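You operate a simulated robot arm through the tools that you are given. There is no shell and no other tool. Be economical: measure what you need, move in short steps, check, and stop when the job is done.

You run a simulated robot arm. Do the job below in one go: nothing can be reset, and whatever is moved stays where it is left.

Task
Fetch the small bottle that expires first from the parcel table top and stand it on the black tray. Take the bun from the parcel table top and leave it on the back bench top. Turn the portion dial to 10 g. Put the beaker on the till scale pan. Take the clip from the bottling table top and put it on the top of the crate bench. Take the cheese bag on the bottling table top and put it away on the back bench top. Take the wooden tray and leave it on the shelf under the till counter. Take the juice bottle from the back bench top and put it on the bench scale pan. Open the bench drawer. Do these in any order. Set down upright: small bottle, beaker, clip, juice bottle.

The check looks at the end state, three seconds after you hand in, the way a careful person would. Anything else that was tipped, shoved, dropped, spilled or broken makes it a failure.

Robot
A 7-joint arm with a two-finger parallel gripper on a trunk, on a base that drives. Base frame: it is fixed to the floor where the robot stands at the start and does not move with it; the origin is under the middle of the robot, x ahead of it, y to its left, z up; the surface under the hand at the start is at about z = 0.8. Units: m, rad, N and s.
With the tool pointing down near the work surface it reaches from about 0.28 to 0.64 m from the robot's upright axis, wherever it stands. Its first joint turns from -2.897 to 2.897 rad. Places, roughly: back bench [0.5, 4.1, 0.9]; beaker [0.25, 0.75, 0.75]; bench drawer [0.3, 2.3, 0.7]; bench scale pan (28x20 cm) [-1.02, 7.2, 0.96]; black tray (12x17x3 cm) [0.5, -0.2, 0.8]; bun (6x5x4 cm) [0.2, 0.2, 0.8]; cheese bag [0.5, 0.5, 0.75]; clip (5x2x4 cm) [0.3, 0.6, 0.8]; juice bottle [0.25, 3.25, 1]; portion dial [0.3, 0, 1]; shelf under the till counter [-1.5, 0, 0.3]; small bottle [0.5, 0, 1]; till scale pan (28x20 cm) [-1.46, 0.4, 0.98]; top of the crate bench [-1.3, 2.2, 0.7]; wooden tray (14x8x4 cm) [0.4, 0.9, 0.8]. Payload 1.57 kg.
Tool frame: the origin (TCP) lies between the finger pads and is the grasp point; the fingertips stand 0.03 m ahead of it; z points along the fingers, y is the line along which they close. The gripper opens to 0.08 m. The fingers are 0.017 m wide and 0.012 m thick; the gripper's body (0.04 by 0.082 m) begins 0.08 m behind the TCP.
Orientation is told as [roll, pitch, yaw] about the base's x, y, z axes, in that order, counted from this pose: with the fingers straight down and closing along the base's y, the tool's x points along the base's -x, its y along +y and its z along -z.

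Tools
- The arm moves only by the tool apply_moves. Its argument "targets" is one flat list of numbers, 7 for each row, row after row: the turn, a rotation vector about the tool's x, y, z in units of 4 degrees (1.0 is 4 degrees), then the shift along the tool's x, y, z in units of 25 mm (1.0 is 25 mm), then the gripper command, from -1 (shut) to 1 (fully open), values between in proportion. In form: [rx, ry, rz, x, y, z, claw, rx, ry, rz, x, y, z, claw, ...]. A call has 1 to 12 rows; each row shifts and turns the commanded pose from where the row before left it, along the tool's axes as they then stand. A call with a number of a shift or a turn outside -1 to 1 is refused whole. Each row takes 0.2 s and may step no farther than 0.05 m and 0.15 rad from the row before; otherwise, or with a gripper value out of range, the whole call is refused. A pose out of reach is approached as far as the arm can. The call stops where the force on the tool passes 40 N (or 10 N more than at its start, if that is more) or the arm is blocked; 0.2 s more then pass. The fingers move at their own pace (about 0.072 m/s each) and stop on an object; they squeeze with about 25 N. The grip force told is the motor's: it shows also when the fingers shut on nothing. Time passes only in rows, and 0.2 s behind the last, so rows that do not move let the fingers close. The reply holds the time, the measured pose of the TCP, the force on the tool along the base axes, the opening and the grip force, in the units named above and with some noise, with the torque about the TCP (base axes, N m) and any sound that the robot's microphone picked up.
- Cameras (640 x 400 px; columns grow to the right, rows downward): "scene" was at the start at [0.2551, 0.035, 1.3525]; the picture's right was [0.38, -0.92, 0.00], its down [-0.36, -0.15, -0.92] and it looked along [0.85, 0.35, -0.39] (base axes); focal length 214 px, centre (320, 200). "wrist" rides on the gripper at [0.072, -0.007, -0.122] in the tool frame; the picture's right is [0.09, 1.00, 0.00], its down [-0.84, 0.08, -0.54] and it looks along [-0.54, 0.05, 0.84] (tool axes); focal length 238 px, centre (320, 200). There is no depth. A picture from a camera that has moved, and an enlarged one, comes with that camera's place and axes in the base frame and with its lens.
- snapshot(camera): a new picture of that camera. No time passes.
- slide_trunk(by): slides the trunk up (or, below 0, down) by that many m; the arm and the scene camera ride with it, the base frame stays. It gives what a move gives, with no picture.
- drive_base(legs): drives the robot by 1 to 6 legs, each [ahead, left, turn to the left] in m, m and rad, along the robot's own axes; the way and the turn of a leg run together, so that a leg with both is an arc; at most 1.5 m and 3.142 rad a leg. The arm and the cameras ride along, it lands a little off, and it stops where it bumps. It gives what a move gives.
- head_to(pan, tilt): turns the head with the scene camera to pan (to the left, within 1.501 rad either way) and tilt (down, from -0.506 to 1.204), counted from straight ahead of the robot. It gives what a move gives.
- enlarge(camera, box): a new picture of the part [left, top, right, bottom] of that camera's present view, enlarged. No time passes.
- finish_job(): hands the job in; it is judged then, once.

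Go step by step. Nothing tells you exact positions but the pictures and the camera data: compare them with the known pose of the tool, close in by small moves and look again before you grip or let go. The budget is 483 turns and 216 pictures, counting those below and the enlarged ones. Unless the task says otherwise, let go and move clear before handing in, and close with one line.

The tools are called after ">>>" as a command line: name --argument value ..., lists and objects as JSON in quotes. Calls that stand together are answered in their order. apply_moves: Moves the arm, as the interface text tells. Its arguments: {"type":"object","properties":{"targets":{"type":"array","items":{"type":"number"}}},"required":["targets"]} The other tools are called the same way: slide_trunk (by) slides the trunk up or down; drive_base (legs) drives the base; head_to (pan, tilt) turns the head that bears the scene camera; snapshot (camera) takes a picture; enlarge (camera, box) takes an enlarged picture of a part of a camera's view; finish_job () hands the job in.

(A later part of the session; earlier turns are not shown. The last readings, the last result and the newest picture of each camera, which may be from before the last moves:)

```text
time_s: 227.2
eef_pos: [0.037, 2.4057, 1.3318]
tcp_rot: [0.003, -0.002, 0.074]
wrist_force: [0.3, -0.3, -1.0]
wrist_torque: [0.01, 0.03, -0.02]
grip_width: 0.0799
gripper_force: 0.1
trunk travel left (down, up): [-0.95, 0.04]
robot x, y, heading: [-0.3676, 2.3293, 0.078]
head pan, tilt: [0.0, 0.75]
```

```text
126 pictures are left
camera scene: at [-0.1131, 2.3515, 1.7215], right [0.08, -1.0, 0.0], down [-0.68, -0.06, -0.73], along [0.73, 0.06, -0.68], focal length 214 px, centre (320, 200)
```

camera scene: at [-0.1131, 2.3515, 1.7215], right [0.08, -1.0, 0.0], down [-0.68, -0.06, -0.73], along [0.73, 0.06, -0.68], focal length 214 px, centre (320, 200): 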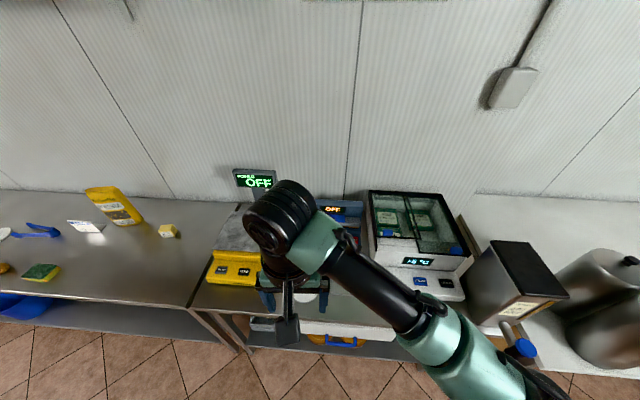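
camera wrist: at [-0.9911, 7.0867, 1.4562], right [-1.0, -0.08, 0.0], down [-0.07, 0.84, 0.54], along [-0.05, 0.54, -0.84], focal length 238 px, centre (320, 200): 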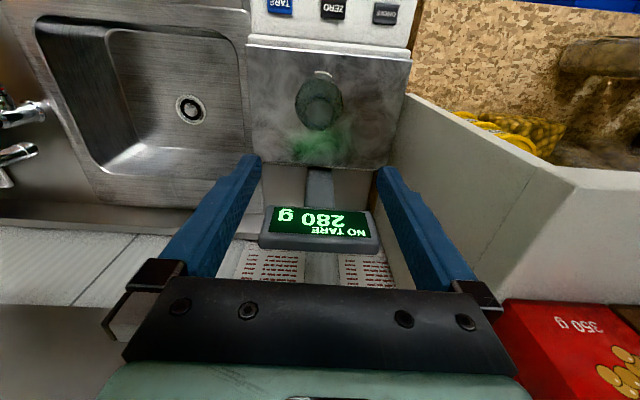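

I'm in front of the drawer (blue handle near (0.13, 2.29, 0.75)). Backing off, lowering the trunk and looking at the handle.

>>> drive_base --legs '[[-0.25, 0, -0.078]]'

>>> slide_trunk --by -0.5

>>> snapshot --camera "scene"

>>> snapshot --camera "wrist"

```text
time_s: 229.0
eef_pos: [-0.208, 2.3621, 1.3318]
tcp_rot: [0.002, -0.001, -0.008]
wrist_force: [-0.2, -0.2, -0.5]
wrist_torque: [-0.03, 0.02, 0.02]
grip_width: 0.08
gripper_force: 0.0
trunk travel left (down, up): [-0.95, 0.04]
robot x, y, heading: [-0.6135, 2.3208, 0.002]
head pan, tilt: [0.0, 0.75]
```

```text
refused: -0.5 is not a number from -0.4 to 0.4
```

```text
125 pictures are left
camera scene: at [-0.3616, 2.3202, 1.7213], right [0.0, -1.0, 0.0], down [-0.68, 0.0, -0.73], along [0.73, 0.0, -0.68], focal length 214 px, centre (320, 200)
```

scene: 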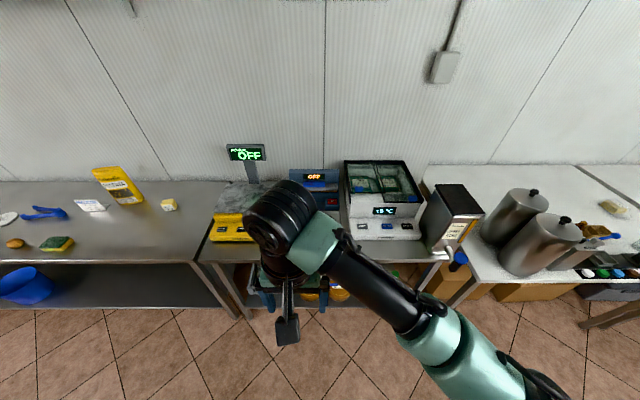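

```text
124 pictures are left
camera wrist: at [-0.2796, 2.3548, 1.4522], right [-0.08, 1.0, 0.0], down [0.84, 0.07, 0.54], along [0.54, 0.05, -0.84], focal length 238 px, centre (320, 200)
```

wrist: 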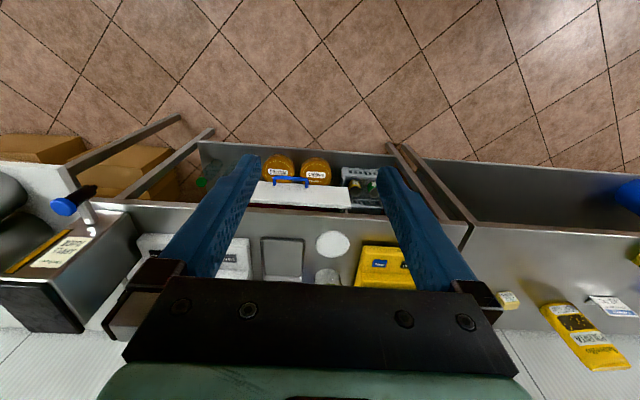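

>>> slide_trunk --by -0.4

>>> enlarge --camera "wrist" --box '[200, 80, 440, 240]'

>>> enlarge --camera "scene" --box '[200, 200, 440, 360]'

```text
time_s: 232.9
eef_pos: [-0.2087, 2.3616, 0.932]
tcp_rot: [0.004, -0.002, -0.01]
wrist_force: [-0.6, 1.1, -0.6]
wrist_torque: [0.0, -0.01, 0.0]
grip_width: 0.08
gripper_force: 0.0
trunk travel left (down, up): [-0.55, 0.44]
robot x, y, heading: [-0.6133, 2.3211, -0.007]
head pan, tilt: [0.0, 0.75]
```

```text
2.50 times, centred on (320, 160) of wrist
camera zoom: at [-0.2806, 2.3548, 1.0525], right [-0.08, 1.0, 0.0], down [0.84, 0.07, 0.54], along [0.54, 0.05, -0.84], focal length 596 px, centre (320, 300)
```

zoom: 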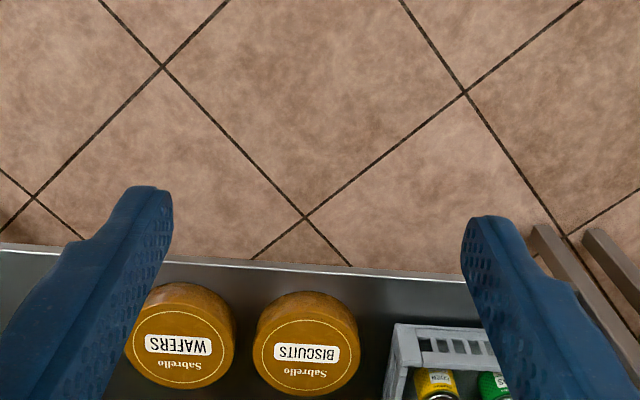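

```text
2.50 times, centred on (320, 280) of scene
camera zoom: at [-0.3628, 2.3202, 1.3216], right [0.0, -1.0, 0.0], down [-0.68, 0.0, -0.73], along [0.73, 0.0, -0.68], focal length 536 px, centre (320, 0)
```

zoom: 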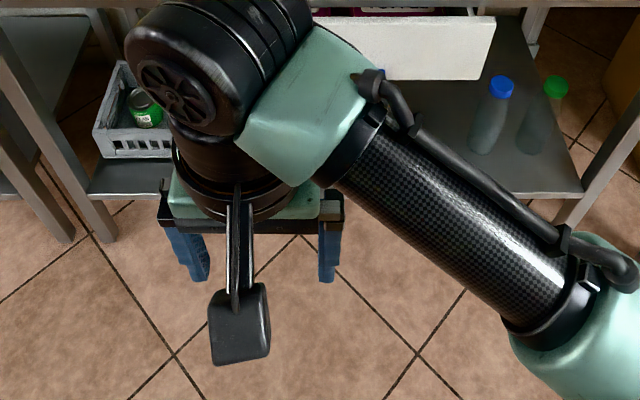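

I need the gripper horizontal to grasp the handle bar. Moving the TCP forward, then pitching the tool up.

>>> apply_moves --targets '[0, 0, 0, -1, 0, 0, 1, 0, 0, 0, -1, 0, 0, 1, 0, 0, 0, -1, 0, 0, 1, 0, 0, 0, -1, 0, 0, 1, 0, -1, 0, 0, 0, 0, 1, 0, -1, 0, 0, 0, 0, 1, 0, -1, 0, 0, 0, 0, 1, 0, -1, 0, 0, 0, 0, 1, 0, -1, 0, 0, 0, 0, 1, 0, -1, 0, 0, 0, 0, 1, 0, -1, 0, 0, 0, 0, 1, 0, -1, 0, 0, 0, 0, 1]'

>>> snapshot --camera "wrist"

```text
time_s: 235.5
eef_pos: [-0.1091, 2.3597, 0.9327]
tcp_rot: [0.003, -0.562, -0.011]
wrist_force: [-0.3, -0.8, 0.9]
wrist_torque: [-0.02, -0.02, 0.04]
grip_width: 0.08
gripper_force: 0.0
trunk travel left (down, up): [-0.55, 0.44]
robot x, y, heading: [-0.619, 2.3176, -0.003]
head pan, tilt: [0.0, 0.75]
```

```text
121 pictures are left
camera wrist: at [-0.2336, 2.3539, 0.996], right [-0.07, 1.0, -0.05], down [0.42, 0.07, 0.9], along [0.91, 0.04, -0.42], focal length 238 px, centre (320, 200)
```

wrist: 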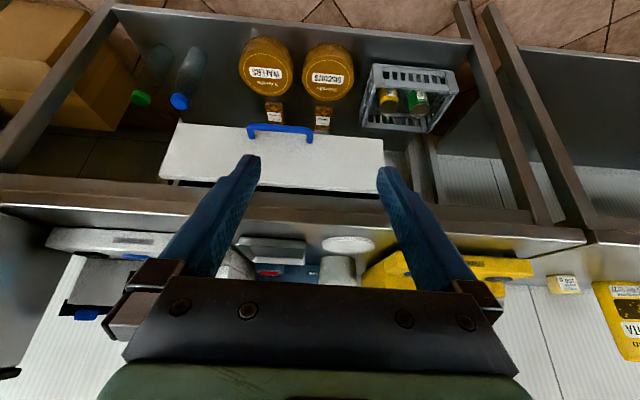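

Drawer face spans z≈0.65–0.80 with the handle bar at about (0.09, 2.293, 0.72). Continuing the pitch.

>>> apply_moves --targets '[0, -1, 0, 0, 0, 0, 1, 0, -1, 0, 0, 0, 0, 1, 0, -1, 0, 0, 0, 0, 1, 0, -1, 0, 0, 0, 0, 1, 0, -1, 0, 0, 0, 0, 1, 0, -1, 0, 0, 0, 0, 1, 0, -1, 0, 0, 0, 0, 1, 0, -1, 0, 0, 0, 0, 1, 0, -1, 0, 0, 0, 0, 1, 0, -1, 0, 0, 0, 0, 1, 0, -1, 0, 0, 0, 0, 1, 0, -1, 0, 0, 0, 0, 1]'

>>> snapshot --camera "wrist"

```text
time_s: 238.1
eef_pos: [-0.1094, 2.3594, 0.9309]
tcp_rot: [0.025, -1.4, -0.034]
wrist_force: [-0.7, -0.5, -0.6]
wrist_torque: [0.01, -0.01, 0.01]
grip_width: 0.0797
gripper_force: 0.1
trunk travel left (down, up): [-0.55, 0.44]
robot x, y, heading: [-0.6181, 2.3181, -0.003]
head pan, tilt: [0.0, 0.75]
```

```text
120 pictures are left
camera wrist: at [-0.2409, 2.3542, 0.8808], right [-0.01, 1.0, -0.09], down [-0.39, 0.08, 0.92], along [0.92, 0.04, 0.39], focal length 238 px, centre (320, 200)
```

wrist: 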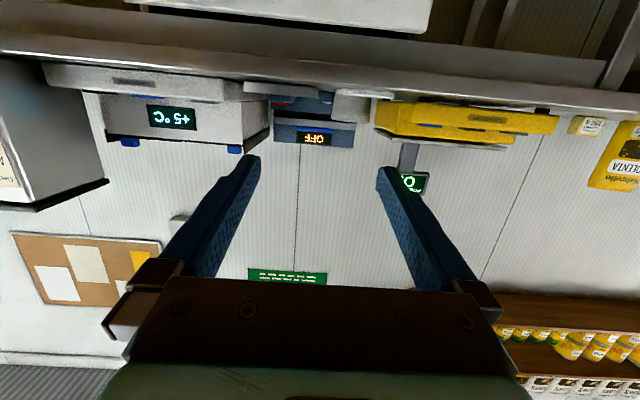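

Horizontal almost. Finish pitch and roll 90° so the fingers close vertically; then lower the trunk.

>>> apply_moves --targets '[0, -1, 0, 0, 0, 0, 1, 0, -1, 0, 0, 0, 0, 1, 0, 0, 1, 0, 0, 0, 1, 0, 0, 1, 0, 0, 0, 1, 0, 0, 1, 0, 0, 0, 1, 0, 0, 1, 0, 0, 0, 1, 0, 0, 1, 0, 0, 0, 1, 0, 0, 1, 0, 0, 0, 1, 0, 0, 1, 0, 0, 0, 1, 0, 0, 1, 0, 0, 0, 1, 0, 0, 1, 0, 0, 0, 1, 0, 0, 1, 0, 0, 0, 1]'

>>> apply_moves --targets '[0, 0, 1, 0, 0, 0, 1, 0, 0, 1, 0, 0, 0, 1, 0, 0, 1, 0, 0, 0, 1, 0, 0, 1, 0, 0, 0, 1, 0, 0, 1, 0, 0, 0, 1, 0, 0, 1, 0, 0, 0, 1, 0, 0, 1, 0, 0, 0, 1, 0, 0, 1, 0, 0, 0, 1, 0, 0, 1, 0, 0, 0, 1, 0, 0, 1, 0, 0, 0, 1, 0, 0, 1, 0, 0, 0, 1, 0, 0, 1, 0, 0, 0, 1]'

>>> slide_trunk --by -0.2

>>> snapshot --camera "wrist"

>>> snapshot --camera "scene"

```text
time_s: 240.7
eef_pos: [-0.1096, 2.36, 0.9316]
tcp_rot: [1.519, -0.866, -1.54]
wrist_force: [0.8, -1.0, 0.9]
wrist_torque: [0.02, -0.02, -0.01]
grip_width: 0.0801
gripper_force: 0.0
trunk travel left (down, up): [-0.55, 0.44]
robot x, y, heading: [-0.6157, 2.3215, -0.003]
head pan, tilt: [0.0, 0.75]
```

```text
time_s: 243.3
eef_pos: [-0.1085, 2.3606, 0.9322]
tcp_rot: [1.538, -0.029, -1.579]
wrist_force: [0.1, -0.4, -1.1]
wrist_torque: [-0.02, 0.01, -0.02]
grip_width: 0.0796
gripper_force: 0.2
trunk travel left (down, up): [-0.55, 0.44]
robot x, y, heading: [-0.6145, 2.3214, -0.005]
head pan, tilt: [0.0, 0.75]
```

```text
time_s: 245.4
eef_pos: [-0.1099, 2.36, 0.7319]
tcp_rot: [1.536, -0.033, -1.579]
wrist_force: [-0.7, -1.0, -0.7]
wrist_torque: [-0.03, -0.04, -0.01]
grip_width: 0.0797
gripper_force: 0.1
trunk travel left (down, up): [-0.35, 0.64]
robot x, y, heading: [-0.6191, 2.3217, -0.001]
head pan, tilt: [0.0, 0.75]
```

```text
119 pictures are left
camera wrist: at [-0.2303, 2.4328, 0.726], right [0.03, 0.12, 0.99], down [-0.55, -0.83, 0.12], along [0.84, -0.55, 0.04], focal length 238 px, centre (320, 200)
```

wrist: 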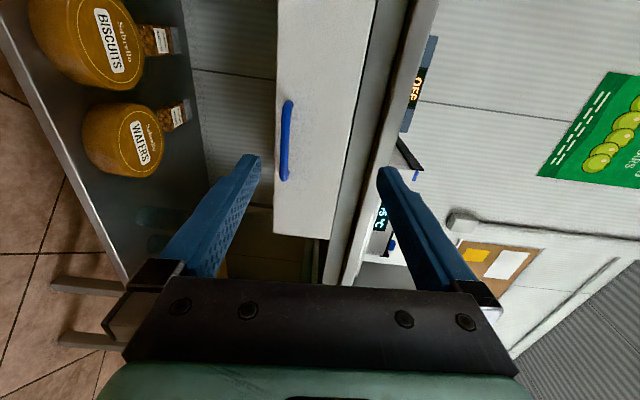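

```text
118 pictures are left
camera scene: at [-0.3628, 2.3202, 1.1216], right [0.0, -1.0, 0.0], down [-0.68, 0.0, -0.73], along [0.73, 0.0, -0.68], focal length 214 px, centre (320, 200)
```

scene: 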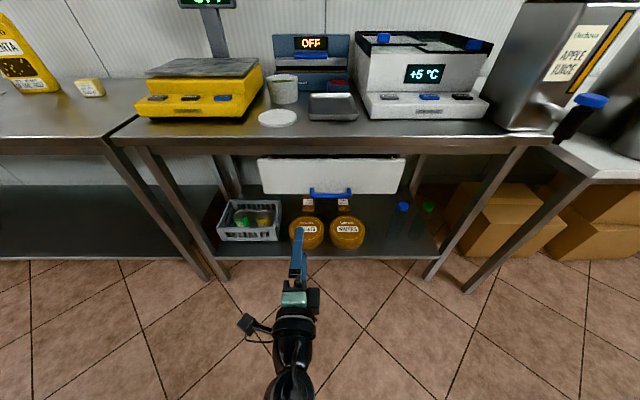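

Triangulated: handle bar at about (0.167, 2.287, 0.667), ~13 cm long along y. Align laterally and in height, then drive forward.

>>> apply_moves --targets '[0, 0, 0, -0.97, -0.87, 0, 1, 0, 0, 0, -0.97, -0.87, 0, 1, 0, 0, 0, -0.97, -0.87, 0, 1]'

>>> drive_base --legs '[[0.16, 0, 0]]'

>>> snapshot --camera "wrist"

>>> snapshot --camera "scene"

```text
time_s: 246.2
eef_pos: [-0.1118, 2.288, 0.6684]
tcp_rot: [1.538, -0.032, -1.577]
wrist_force: [-0.2, 0.0, 0.2]
wrist_torque: [-0.04, 0.0, 0.01]
grip_width: 0.0797
gripper_force: 0.1
trunk travel left (down, up): [-0.35, 0.64]
robot x, y, heading: [-0.6151, 2.3189, -0.004]
head pan, tilt: [0.0, 0.75]
```

```text
time_s: 247.7
eef_pos: [0.0507, 2.2878, 0.667]
tcp_rot: [1.537, -0.031, -1.579]
wrist_force: [0.3, 0.1, 0.3]
wrist_torque: [0.0, 0.02, 0.01]
grip_width: 0.0802
gripper_force: 0.0
trunk travel left (down, up): [-0.35, 0.64]
robot x, y, heading: [-0.4559, 2.3209, -0.004]
head pan, tilt: [0.0, 0.75]
```

```text
117 pictures are left
camera wrist: at [-0.0703, 2.3609, 0.6613], right [0.03, 0.12, 0.99], down [-0.55, -0.83, 0.12], along [0.84, -0.54, 0.04], focal length 238 px, centre (320, 200)
```

wrist: 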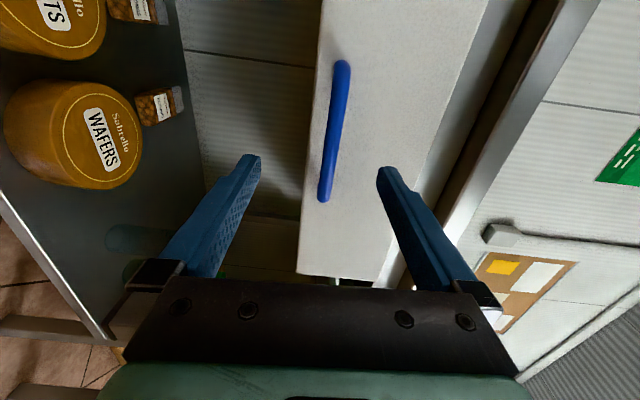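

```text
116 pictures are left
camera scene: at [-0.2004, 2.3201, 1.1215], right [0.0, -1.0, 0.0], down [-0.68, 0.0, -0.73], along [0.73, 0.0, -0.68], focal length 214 px, centre (320, 200)
```

scene: 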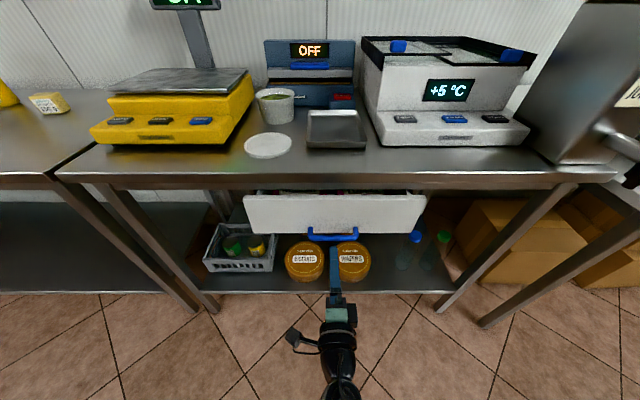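

Bar at about x≈0.15, z≈0.674. Advancing most of the way, raising slightly.

>>> apply_moves --targets '[0, 0, 0, 0, 0.28, 0.9, 1, 0, 0, 0, 0, 0, 0.9, 1, 0, 0, 0, 0, 0, 0.8, 1]'

>>> snapshot --camera "wrist"

>>> enlarge --camera "scene" --box '[260, 180, 420, 280]'

```text
time_s: 248.5
eef_pos: [0.1147, 2.2877, 0.6729]
tcp_rot: [1.537, -0.031, -1.578]
wrist_force: [0.5, -0.2, 0.3]
wrist_torque: [-0.01, 0.01, 0.03]
grip_width: 0.08
gripper_force: 0.0
trunk travel left (down, up): [-0.35, 0.64]
robot x, y, heading: [-0.4531, 2.3181, -0.003]
head pan, tilt: [0.0, 0.75]
```

```text
115 pictures are left
camera wrist: at [-0.0061, 2.3608, 0.6662], right [0.03, 0.12, 0.99], down [-0.55, -0.83, 0.12], along [0.84, -0.55, 0.04], focal length 238 px, centre (320, 200)
```

wrist: 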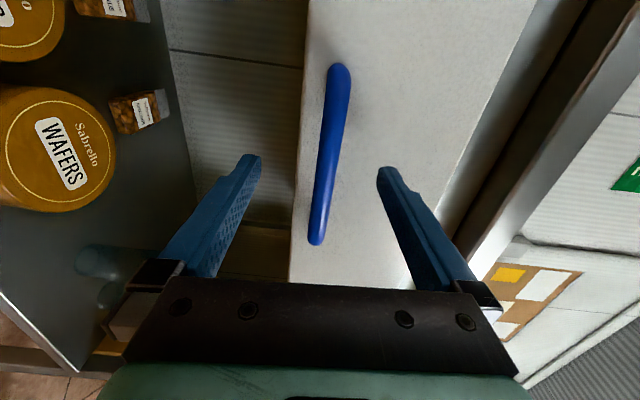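

```text
4.00 times, centred on (340, 230) of scene
camera zoom: at [-0.2005, 2.3201, 1.1215], right [0.0, -1.0, 0.0], down [-0.68, 0.0, -0.73], along [0.73, 0.0, -0.68], focal length 858 px, centre (240, 80)
```

zoom: 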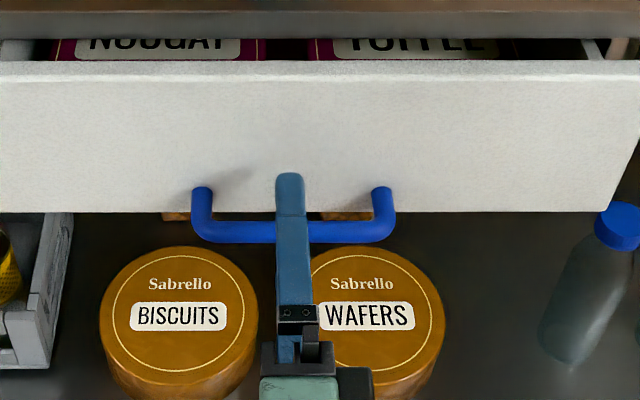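

The bar lies just at the fingertips, between the fingers. Advance ~1.7 cm and close.

>>> apply_moves --targets '[0, 0, 0, 0, 0, 0.7, 1, 0, 0, 0, 0, 0, 0, -1, 0, 0, 0, 0, 0, 0, -1, 0, 0, 0, 0, 0, 0, -1, 0, 0, 0, 0, 0, 0, -1, 0, 0, 0, 0, 0, 0, -1]'

>>> snapshot --camera "wrist"

```text
time_s: 249.9
eef_pos: [0.1329, 2.2875, 0.6751]
tcp_rot: [1.547, -0.028, -1.577]
wrist_force: [2.6, -2.8, 19.8]
wrist_torque: [0.61, -0.08, 0.48]
grip_width: 0.014
gripper_force: 31.3
trunk travel left (down, up): [-0.35, 0.64]
robot x, y, heading: [-0.4543, 2.3217, -0.004]
head pan, tilt: [0.0, 0.75]
```

```text
113 pictures are left
camera wrist: at [0.012, 2.3606, 0.6685], right [0.03, 0.12, 0.99], down [-0.55, -0.83, 0.12], along [0.84, -0.54, 0.04], focal length 238 px, centre (320, 200)
```

wrist: 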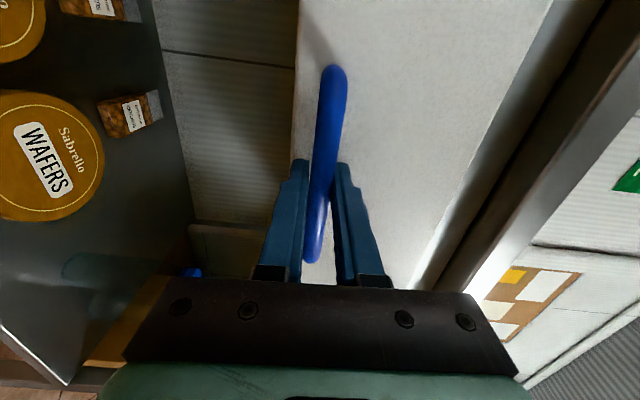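

Gripped the bar. Relieve the vertical load and pull by driving back.

>>> apply_moves --targets '[0, 0, 0, 0, 0.15, 0, -1, 0, 0, 0, 0, 0, 0, -1]'

>>> drive_base --legs '[[-0.12, 0, 0]]'

>>> snapshot --camera "scene"

```text
time_s: 250.5
eef_pos: [0.1341, 2.288, 0.6749]
tcp_rot: [1.538, -0.033, -1.578]
wrist_force: [-1.8, -0.4, 8.0]
wrist_torque: [0.55, -0.03, 0.2]
grip_width: 0.0141
gripper_force: 30.5
trunk travel left (down, up): [-0.35, 0.64]
robot x, y, heading: [-0.4491, 2.3235, -0.001]
head pan, tilt: [0.0, 0.75]
```

```text
time_s: 251.7
eef_pos: [0.0133, 2.2876, 0.6746]
tcp_rot: [1.537, -0.032, -1.577]
wrist_force: [-2.2, 3.5, 1.9]
wrist_torque: [0.53, 0.01, -0.01]
grip_width: 0.0141
gripper_force: 30.9
trunk travel left (down, up): [-0.35, 0.64]
robot x, y, heading: [-0.5734, 2.318, -0.002]
head pan, tilt: [0.0, 0.75]
```

```text
112 pictures are left
camera scene: at [-0.3202, 2.3202, 1.1216], right [0.0, -1.0, 0.0], down [-0.68, 0.0, -0.73], along [0.73, 0.0, -0.68], focal length 214 px, centre (320, 200)
```

scene: 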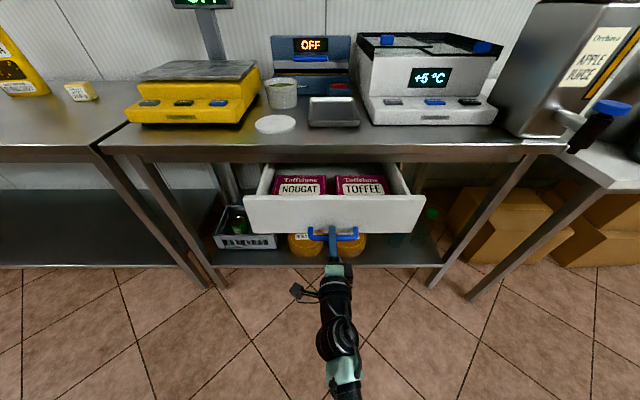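

Drawer is opening. Pulling further until it nears its stop.

>>> drive_base --legs '[[-0.1, 0, 0]]'

>>> snapshot --camera "scene"

```text
time_s: 252.9
eef_pos: [-0.0849, 2.2884, 0.6751]
tcp_rot: [1.539, -0.031, -1.579]
wrist_force: [-1.6, -0.4, 0.2]
wrist_torque: [0.55, 0.01, 0.03]
grip_width: 0.0141
gripper_force: 30.4
trunk travel left (down, up): [-0.35, 0.64]
robot x, y, heading: [-0.6693, 2.3205, -0.004]
head pan, tilt: [0.0, 0.75]
```

```text
111 pictures are left
camera scene: at [-0.4202, 2.3203, 1.1216], right [0.0, -1.0, 0.0], down [-0.68, 0.0, -0.73], along [0.73, 0.0, -0.68], focal length 214 px, centre (320, 200)
```

scene: 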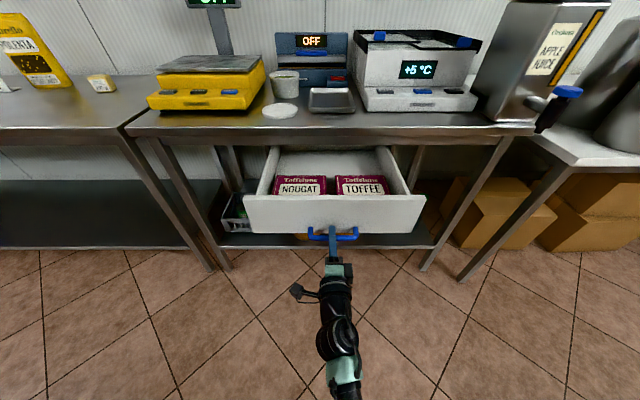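

Opened 22 cm. A couple more centimetres with the arm to feel for the stop.

>>> apply_moves --targets '[0, 0, 0, 0, 0, -0.6, -1, 0, 0, 0, 0, 0, -0.6, -1, 0, 0, 0, 0, 0, -0.6, -1, 0, 0, 0, 0, 0, -0.6, -1]'

```text
time_s: 253.9
eef_pos: [-0.1462, 2.2886, 0.6758]
tcp_rot: [1.534, -0.029, -1.579]
wrist_force: [-1.8, 3.6, -10.5]
wrist_torque: [0.48, 0.08, -0.7]
grip_width: 0.014
gripper_force: 30.6
trunk travel left (down, up): [-0.35, 0.64]
robot x, y, heading: [-0.6712, 2.3198, -0.007]
head pan, tilt: [0.0, 0.75]
```

Drawer is open by ~28 cm. Releasing and retracting.

>>> apply_moves --targets '[0, 0, 0, 0, 0, 0, 0.3, 0, 0, 0, 0, 0, 0, 0.3, 0, 0, 0, 0, 0, 0, 0.3, 0, 0, 0, 0, 0, -1, 0.3, 0, 0, 0, 0, 0, -1, 0.3, 0, 0, 0, 0, 0, -1, 0.3]'

>>> snapshot --camera "scene"

>>> snapshot --camera "wrist"

```text
time_s: 255.3
eef_pos: [-0.2043, 2.2849, 0.6897]
tcp_rot: [1.533, -0.03, -1.577]
wrist_force: [-0.6, -0.4, -0.3]
wrist_torque: [0.02, -0.01, 0.04]
grip_width: 0.0519
gripper_force: 0.0
out of reach, approached as far as the arm can: row 6
trunk travel left (down, up): [-0.35, 0.64]
robot x, y, heading: [-0.6721, 2.3229, -0.004]
head pan, tilt: [0.0, 0.75]
```

```text
110 pictures are left
camera scene: at [-0.42, 2.3203, 1.1215], right [0.0, -1.0, 0.0], down [-0.68, 0.0, -0.73], along [0.73, 0.0, -0.68], focal length 214 px, centre (320, 200)
```

scene: 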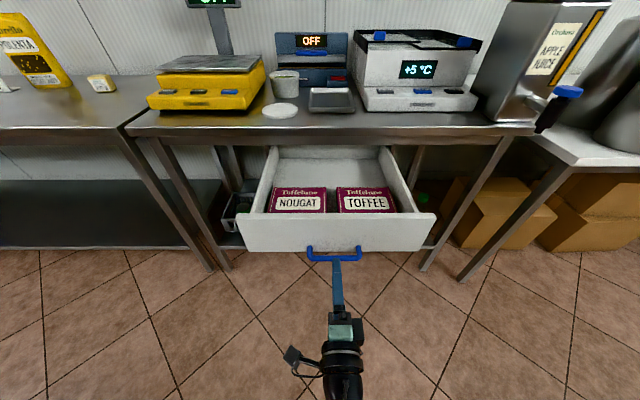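

```text
109 pictures are left
camera wrist: at [-0.3248, 2.3576, 0.6852], right [0.04, 0.12, 0.99], down [-0.54, -0.83, 0.12], along [0.84, -0.54, 0.03], focal length 238 px, centre (320, 200)
```

wrist: 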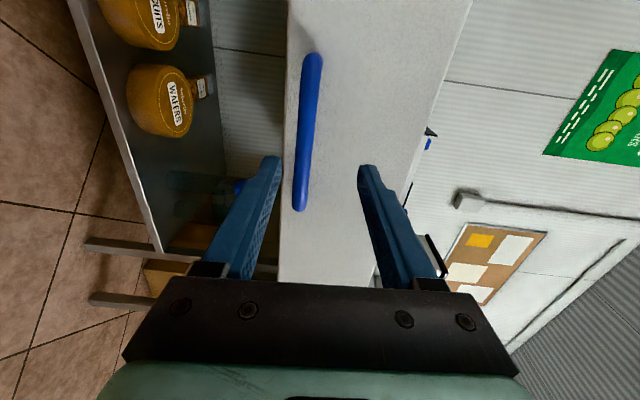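

Clear. Raising the trunk and turning the tool back to pointing down.

>>> slide_trunk --by 0.38

>>> apply_moves --targets '[0, 0, -1, 0, 0, 0.4, 0.3, 0, 0, -1, 0, 0, 0, 0.3, 0, 0, -1, 0, 0, 0, 0.3, 0, 0, -1, 0, 0, 0, 0.3, 0, 0, -1, 0, 0, 0, 0.3, 0, 0, -1, 0, 0, 0, 0.3, 0, 0, -1, 0, 0, 0, 0.3, 0, 0, -1, 0, 0, 0, 0.3, 0, 0, -1, 0, 0, 0, 0.3, 0, 0, -1, 0, 0, 0, 0.3, 0, 0, -1, 0, 0, 0, 0.3, 0, 0, -1, 0, 0, 0, 0.3]'

>>> apply_moves --targets '[0, 0, -1, 0, 0, 0, 0.3, 0, 0, -1, 0, 0, 0, 0.3, 0, 0, -1, 0, 0, 0, 0.3, 0, 0, -1, 0, 0, 0, 0.3, 0, 0, -1, 0, 0, 0, 0.3, 0, 0, -1, 0, 0, 0, 0.3, 0, 0, -1, 0, 0, 0, 0.3, 0, 0, -1, 0, 0, 0, 0.3, 0, 0, -1, 0, 0, 0, 0.3, 0, 0, -1, 0, 0, 0, 0.3]'

>>> apply_moves --targets '[0, 1, 0, 0, 0, 0, 0.3, 0, 1, 0, 0, 0, 0, 0.3, 0, 1, 0, 0, 0, 0, 0.3, 0, 1, 0, 0, 0, 0, 0.3, 0, 1, 0, 0, 0, 0, 0.3, 0, 1, 0, 0, 0, 0, 0.3, 0, 1, 0, 0, 0, 0, 0.3, 0, 1, 0, 0, 0, 0, 0.3, 0, 1, 0, 0, 0, 0, 0.3, 0, 1, 0, 0, 0, 0, 0.3, 0, 1, 0, 0, 0, 0, 0.3, 0, 1, 0, 0, 0, 0, 0.3]'

```text
time_s: 258.9
eef_pos: [-0.204, 2.2852, 1.0703]
tcp_rot: [1.533, -0.03, -1.579]
wrist_force: [0.2, 0.1, -0.1]
wrist_torque: [0.05, -0.02, -0.02]
grip_width: 0.0518
gripper_force: 0.0
trunk travel left (down, up): [-0.73, 0.26]
robot x, y, heading: [-0.6713, 2.3207, -0.001]
head pan, tilt: [0.0, 0.75]
```

```text
time_s: 261.5
eef_pos: [-0.1935, 2.2844, 1.0691]
tcp_rot: [1.513, -0.869, -1.533]
wrist_force: [0.3, 0.8, 0.5]
wrist_torque: [-0.04, -0.03, 0.01]
grip_width: 0.052
gripper_force: 0.0
trunk travel left (down, up): [-0.73, 0.26]
robot x, y, heading: [-0.6738, 2.3194, -0.003]
head pan, tilt: [0.0, 0.75]
```

```text
time_s: 263.7
eef_pos: [-0.1936, 2.2836, 1.0707]
tcp_rot: [0.055, -1.531, -0.063]
wrist_force: [-0.2, 0.4, -0.4]
wrist_torque: [0.0, -0.01, 0.01]
grip_width: 0.0522
gripper_force: 0.0
trunk travel left (down, up): [-0.73, 0.26]
robot x, y, heading: [-0.6698, 2.3221, -0.005]
head pan, tilt: [0.0, 0.75]
```

```text
time_s: 266.3
eef_pos: [-0.194, 2.2858, 1.0698]
tcp_rot: [0.003, -0.693, -0.011]
wrist_force: [0.3, 0.0, 0.5]
wrist_torque: [0.0, -0.04, 0.02]
grip_width: 0.0521
gripper_force: 0.0
trunk travel left (down, up): [-0.73, 0.26]
robot x, y, heading: [-0.6732, 2.3182, -0.006]
head pan, tilt: [0.0, 0.75]
```

>>> apply_moves --targets '[0, 1, 0, 0, 0, 0, 0.3, 0, 1, 0, 0, 0, 0, 0.3, 0, 1, 0, 0, 0, 0, 0.3, 0, 1, 0, 0, 0, 0, 0.3, 0, 1, 0, 0, 0, 0, 0.3, 0, 1, 0, 0, 0, 0, 0.3, 0, 1, 0, 0, 0, 0, 0.3, 0, 1, 0, 0, 0, 0, 0.3, 0, 1, 0, 0, 0, 0, 0.3, 0, 0.93, 0.1, 0, 0, 0, 0.3]'

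>>> drive_base --legs '[[0.07, -0.7, 0], [0.12, -0.9, 0]]'

>>> head_to --pan 0.0 --tilt 0.9

>>> snapshot --camera "scene"

>>> snapshot --camera "wrist"

```text
time_s: 268.5
eef_pos: [-0.1933, 2.286, 1.069]
tcp_rot: [0.004, 0.001, -0.015]
wrist_force: [-0.2, -0.1, -0.4]
wrist_torque: [0.0, 0.0, 0.02]
grip_width: 0.052
gripper_force: 0.1
trunk travel left (down, up): [-0.73, 0.26]
robot x, y, heading: [-0.6717, 2.3215, -0.001]
head pan, tilt: [0.0, 0.75]
```

```text
time_s: 276.7
eef_pos: [-0.0248, 0.6935, 1.0687]
tcp_rot: [0.003, -0.001, -0.03]
wrist_force: [0.1, 0.0, -0.2]
wrist_torque: [0.02, -0.04, -0.01]
grip_width: 0.052
gripper_force: 0.1
trunk travel left (down, up): [-0.73, 0.26]
robot x, y, heading: [-0.5021, 0.741, -0.018]
head pan, tilt: [0.0, 0.75]
```

```text
time_s: 277.4
eef_pos: [-0.023, 0.6935, 1.0696]
tcp_rot: [0.003, -0.002, -0.029]
wrist_force: [0.6, -0.5, -0.1]
wrist_torque: [0.03, 0.0, 0.04]
grip_width: 0.0522
gripper_force: 0.1
trunk travel left (down, up): [-0.73, 0.26]
robot x, y, heading: [-0.506, 0.7354, -0.017]
head pan, tilt: [0.0, 0.901]
```

```text
108 pictures are left
camera scene: at [-0.2568, 0.7334, 1.4897], right [-0.02, -1.0, 0.0], down [-0.78, 0.01, -0.62], along [0.62, -0.01, -0.78], focal length 214 px, centre (320, 200)
```

scene: 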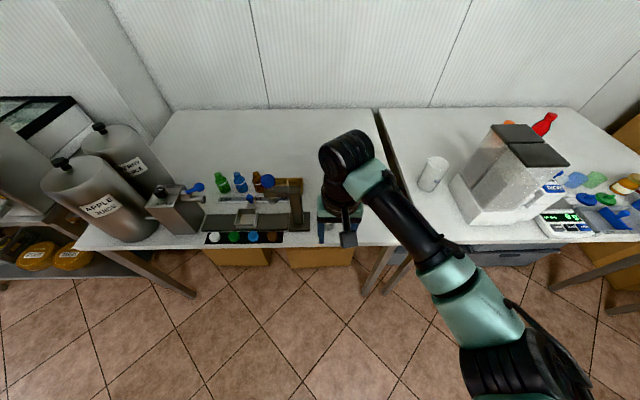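

```text
107 pictures are left
camera wrist: at [-0.0951, 0.6889, 1.1901], right [-0.06, 1.0, 0.0], down [0.84, 0.05, 0.54], along [0.54, 0.04, -0.84], focal length 238 px, centre (320, 200)
```

wrist: 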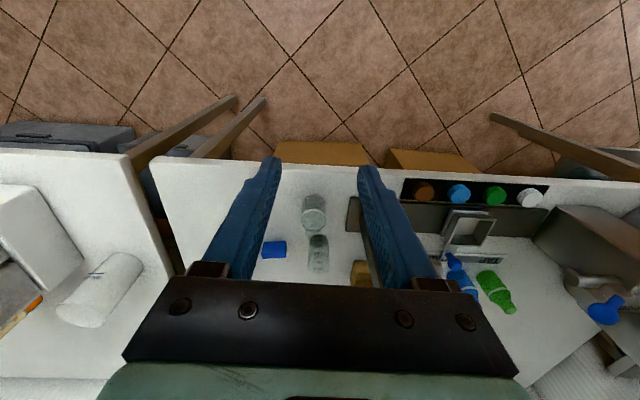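

Beakers/glasses and the clip are just ahead. I shift the arm to the right a bit and drive closer.

>>> apply_moves --targets '[0, 0, -0.4, 0.5, -1, -0.3, 1, 0, 0, 0, 0.5, -1, -0.3, 1, 0, 0, 0, 0.5, -1, -0.3, 1, 0, 0, 0, 0.5, -1, -0.3, 1]'

>>> drive_base --legs '[[0.27, 0, 0.017]]'

>>> snapshot --camera "wrist"

>>> snapshot --camera "scene"

```text
time_s: 278.4
eef_pos: [-0.0736, 0.5954, 1.0987]
tcp_rot: [0.003, -0.001, 0.0]
wrist_force: [-0.6, 0.0, 1.1]
wrist_torque: [0.05, -0.02, -0.01]
grip_width: 0.0802
gripper_force: 0.0
trunk travel left (down, up): [-0.73, 0.26]
robot x, y, heading: [-0.4973, 0.736, -0.015]
head pan, tilt: [0.0, 0.901]
```

```text
time_s: 280.3
eef_pos: [0.2071, 0.6051, 1.0989]
tcp_rot: [0.004, -0.002, 0.024]
wrist_force: [-0.7, 0.6, -0.3]
wrist_torque: [0.0, 0.0, -0.01]
grip_width: 0.0797
gripper_force: 0.0
trunk travel left (down, up): [-0.73, 0.26]
robot x, y, heading: [-0.2259, 0.7362, 0.004]
head pan, tilt: [0.0, 0.901]
```

```text
106 pictures are left
camera wrist: at [0.135, 0.5962, 1.2195], right [-0.11, 0.99, 0.0], down [0.83, 0.09, 0.54], along [0.54, 0.07, -0.84], focal length 238 px, centre (320, 200)
```

wrist: 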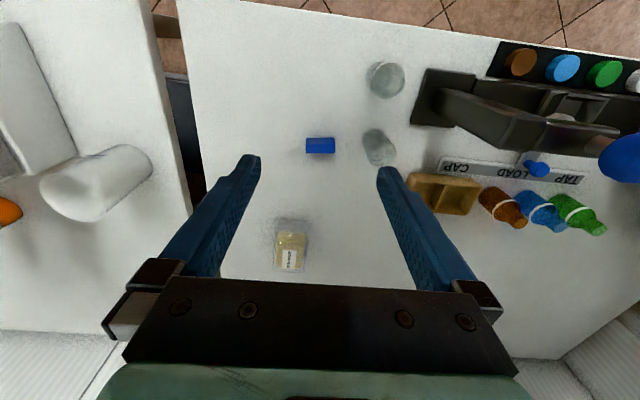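

```text
105 pictures are left
camera scene: at [0.0188, 0.7381, 1.4895], right [0.01, -1.0, 0.0], down [-0.78, -0.01, -0.62], along [0.62, 0.0, -0.78], focal length 214 px, centre (320, 200)
```

scene: 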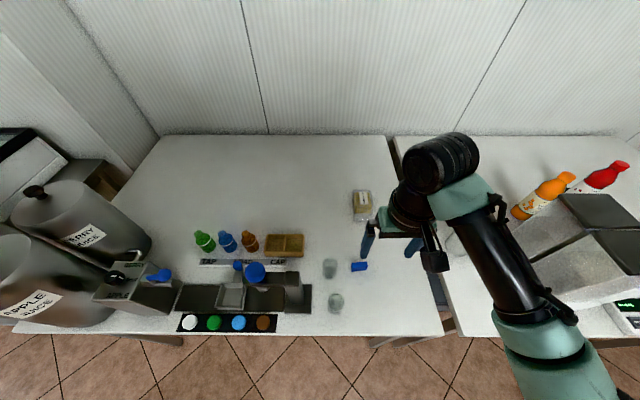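

Zooming to tell the two glasses apart and to view the cheese bag and clip.

>>> enlarge --camera "wrist" --box '[340, 40, 440, 180]'

>>> enlarge --camera "scene" --box '[240, 180, 400, 320]'

>>> enlarge --camera "wrist" --box '[260, 110, 360, 280]'

```text
2.86 times, centred on (390, 110) of wrist
camera zoom: at [0.135, 0.5962, 1.2195], right [-0.11, 0.99, 0.0], down [0.83, 0.09, 0.54], along [0.54, 0.07, -0.84], focal length 681 px, centre (120, 457)
```

zoom: 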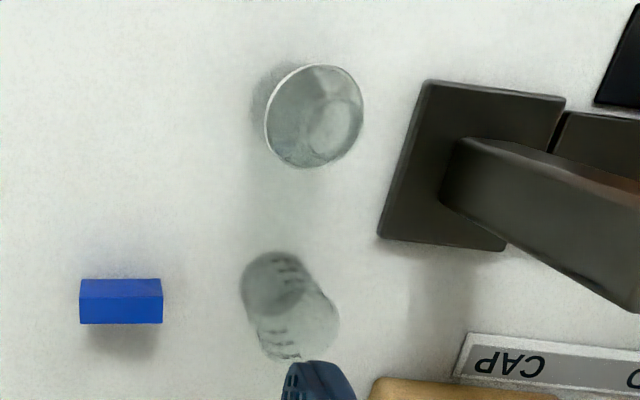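

```text
2.86 times, centred on (320, 250) of scene
camera zoom: at [0.0188, 0.7381, 1.4895], right [0.01, -1.0, 0.0], down [-0.78, -0.01, -0.62], along [0.62, 0.0, -0.78], focal length 613 px, centre (320, 57)
```

zoom: 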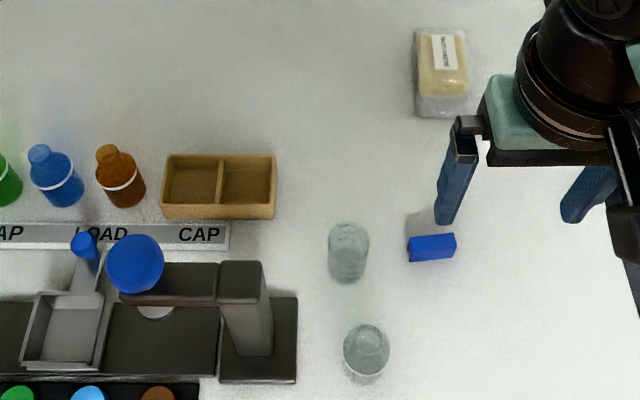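

```text
2.35 times, centred on (310, 195) of wrist
camera zoom: at [0.135, 0.5962, 1.2195], right [-0.11, 0.99, 0.0], down [0.83, 0.09, 0.54], along [0.54, 0.07, -0.84], focal length 561 px, centre (344, 212)
```

zoom: 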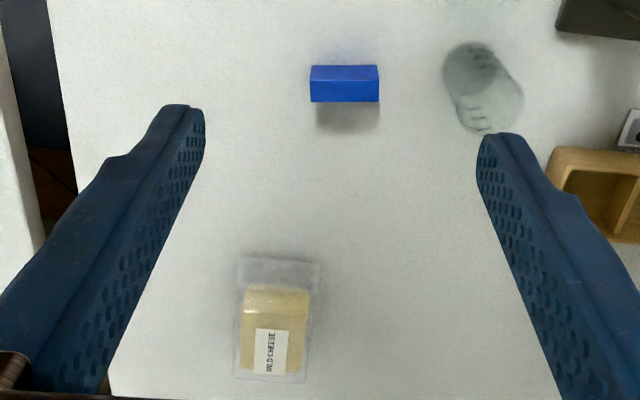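

>>> enlarge --camera "scene" --box '[316, 250, 352, 320]'

>>> enlarge --camera "wrist" --box '[355, 115, 405, 175]'

```text
5.71 times, centred on (334, 285) of scene
camera zoom: at [0.0188, 0.7381, 1.4895], right [0.01, -1.0, 0.0], down [-0.78, -0.01, -0.62], along [0.62, 0.0, -0.78], focal length 1226 px, centre (240, -286)
```

zoom: 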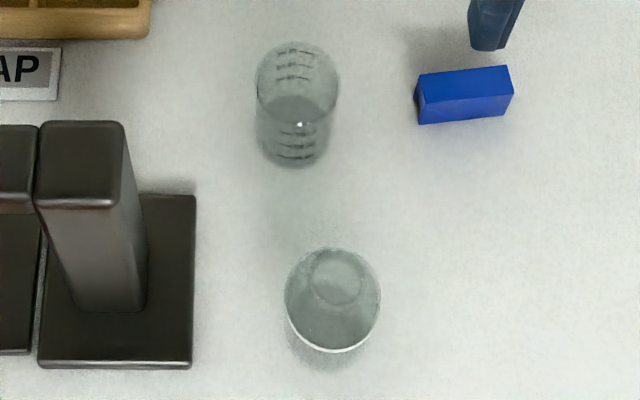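

```text
6.67 times, centred on (380, 145) of wrist
camera zoom: at [0.135, 0.5962, 1.2195], right [-0.11, 0.99, 0.0], down [0.83, 0.09, 0.54], along [0.54, 0.07, -0.84], focal length 1589 px, centre (-80, 567)
```

zoom: 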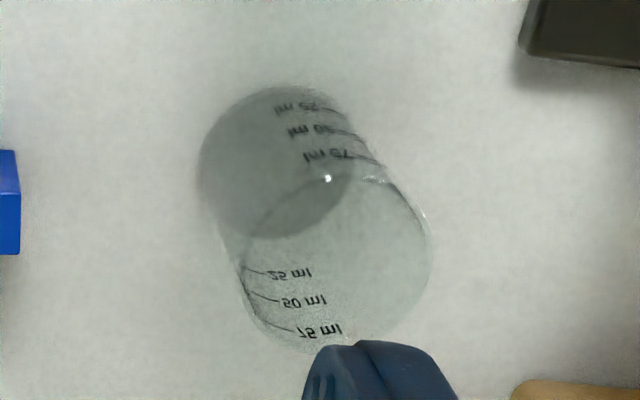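

The graduated beaker is at (0.264, 0.708), the clip at (0.268, 0.616), cheese bag at (0.535, 0.578), wooden tray at (0.344, 0.856). Cheese first: moving closer.

>>> drive_base --legs '[[0.14, -0.13, 0]]'

>>> apply_moves --targets '[0, 0, 0.3, -0.95, 0.45, 0, 1, 0, 0, 0, -0.95, 0.45, 0, 1, 0, 0, 0, -0.95, 0.45, 0, 1, 0, 0, 0, -0.95, 0.45, 0, 1, 0, 0, 0, -0.95, 0.45, 0, 1, 0, 0, 0, -0.95, 0.45, 0, 1]'

>>> slide_trunk --by -0.14

>>> snapshot --camera "wrist"

>>> snapshot --camera "scene"

```text
time_s: 281.9
eef_pos: [0.346, 0.4737, 1.0981]
tcp_rot: [0.003, -0.002, 0.021]
wrist_force: [0.3, 0.7, 0.2]
wrist_torque: [0.0, 0.02, 0.03]
grip_width: 0.0803
gripper_force: 0.1
trunk travel left (down, up): [-0.73, 0.26]
robot x, y, heading: [-0.0886, 0.6044, 0.0]
head pan, tilt: [0.0, 0.901]
```

```text
time_s: 283.3
eef_pos: [0.4895, 0.5406, 1.097]
tcp_rot: [0.004, 0.001, 0.0]
wrist_force: [0.3, -1.0, -0.2]
wrist_torque: [0.02, 0.02, -0.01]
grip_width: 0.0798
gripper_force: 0.0
trunk travel left (down, up): [-0.73, 0.26]
robot x, y, heading: [-0.0844, 0.6087, 0.001]
head pan, tilt: [0.0, 0.901]
```

```text
time_s: 284.9
eef_pos: [0.4905, 0.5406, 0.9582]
tcp_rot: [0.004, -0.002, -0.001]
wrist_force: [-0.4, 0.4, 0.6]
wrist_torque: [0.01, -0.02, 0.03]
grip_width: 0.0796
gripper_force: 0.0
trunk travel left (down, up): [-0.59, 0.4]
robot x, y, heading: [-0.0861, 0.605, 0.005]
head pan, tilt: [0.0, 0.901]
```

```text
99 pictures are left
camera wrist: at [0.4178, 0.5332, 1.0794], right [-0.09, 1.0, 0.0], down [0.84, 0.08, 0.54], along [0.54, 0.05, -0.84], focal length 238 px, centre (320, 200)
```

wrist: 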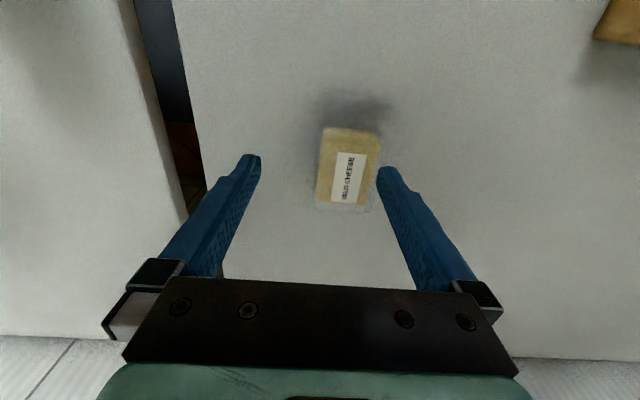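

```text
98 pictures are left
camera scene: at [0.1591, 0.6072, 1.3497], right [0.0, -1.0, 0.0], down [-0.78, 0.0, -0.62], along [0.62, 0.0, -0.78], focal length 214 px, centre (320, 200)
```

scene: 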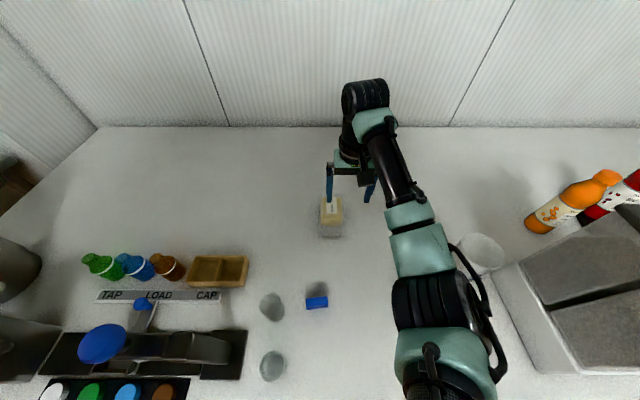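

Cheese bag at (0.530, 0.576), about 6.5 cm wide. Aligning and descending.

>>> apply_moves --targets '[0, 0, 0, -0.8, 0.72, 0, 1, 0, 0, 0, -0.8, 0.72, 0, 1, 0, 0, 0, 0, 0, 1, 1, 0, 0, 0, 0, 0, 1, 1, 0, 0, 0, 0, 0, 0.8, 1]'

>>> snapshot --camera "wrist"

```text
time_s: 286.1
eef_pos: [0.531, 0.576, 0.8889]
tcp_rot: [0.003, -0.002, -0.001]
wrist_force: [-0.1, 1.3, -0.1]
wrist_torque: [-0.02, 0.01, -0.02]
grip_width: 0.0801
gripper_force: 0.0
trunk travel left (down, up): [-0.59, 0.4]
robot x, y, heading: [-0.086, 0.6035, 0.002]
head pan, tilt: [0.0, 0.901]
```

```text
97 pictures are left
camera wrist: at [0.4586, 0.5688, 1.0096], right [-0.09, 1.0, 0.0], down [0.84, 0.08, 0.54], along [0.54, 0.05, -0.84], focal length 238 px, centre (320, 200)
```

wrist: 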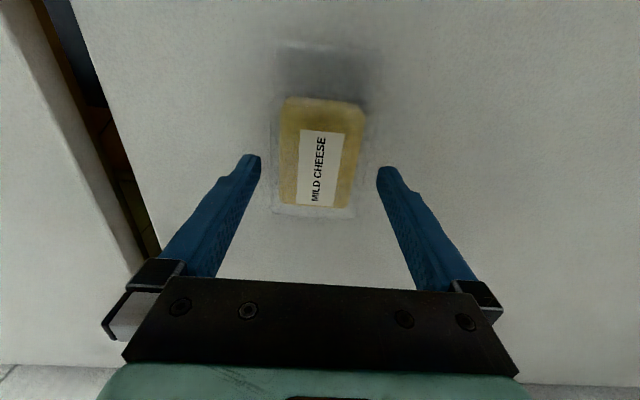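

>>> apply_moves --targets '[0, 0, 0, 0.1, 0, 0.5, 1, 0, 0, 0, 0, 0, 0.4, 1, 0, 0, 0, 0, 0, 0.3, 1, 0, 0, 0, 0, 0, 0.3, 1]'

>>> snapshot --camera "wrist"

```text
time_s: 287.1
eef_pos: [0.5281, 0.5769, 0.8513]
tcp_rot: [0.003, -0.003, -0.002]
wrist_force: [-0.4, 0.1, -0.9]
wrist_torque: [0.0, 0.02, 0.0]
grip_width: 0.0798
gripper_force: 0.1
trunk travel left (down, up): [-0.59, 0.4]
robot x, y, heading: [-0.0854, 0.6069, 0.009]
head pan, tilt: [0.0, 0.901]
```

```text
96 pictures are left
camera wrist: at [0.4567, 0.5696, 0.9721], right [-0.09, 1.0, 0.0], down [0.84, 0.08, 0.54], along [0.54, 0.05, -0.84], focal length 238 px, centre (320, 200)
```

wrist: 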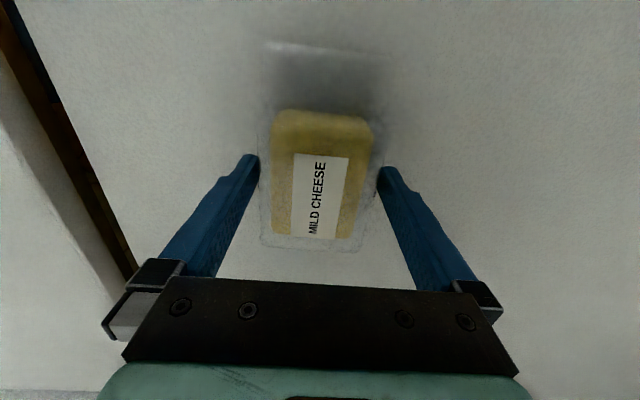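

>>> apply_moves --targets '[0, 0, 0, 0, 0, 0.25, 1, 0, 0, 0, 0, 0, 0.2, 1, 0, 0, 0, 0, 0, 0, -1, 0, 0, 0, 0, 0, 0, -1, 0, 0, 0, 0, 0, 0, -1]'

>>> snapshot --camera "wrist"

```text
time_s: 288.4
eef_pos: [0.5278, 0.5773, 0.8403]
tcp_rot: [0.003, -0.001, 0.0]
wrist_force: [-0.8, -0.3, -0.1]
wrist_torque: [-0.08, -0.09, -0.04]
grip_width: 0.0677
gripper_force: 24.8
trunk travel left (down, up): [-0.59, 0.4]
robot x, y, heading: [-0.0861, 0.6098, 0.004]
head pan, tilt: [0.0, 0.901]
```

```text
95 pictures are left
camera wrist: at [0.4564, 0.5701, 0.961], right [-0.09, 1.0, 0.0], down [0.84, 0.07, 0.54], along [0.54, 0.05, -0.84], focal length 238 px, centre (320, 200)
```

wrist: 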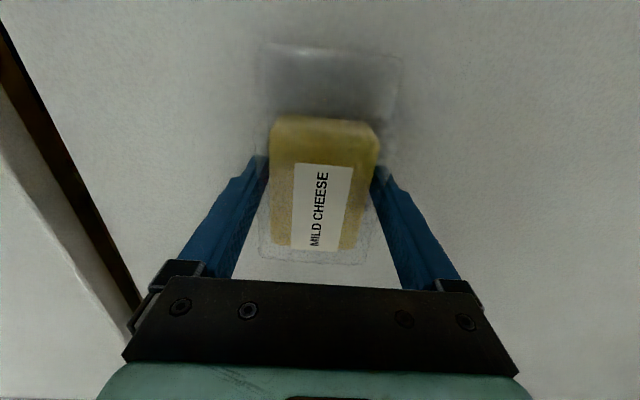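

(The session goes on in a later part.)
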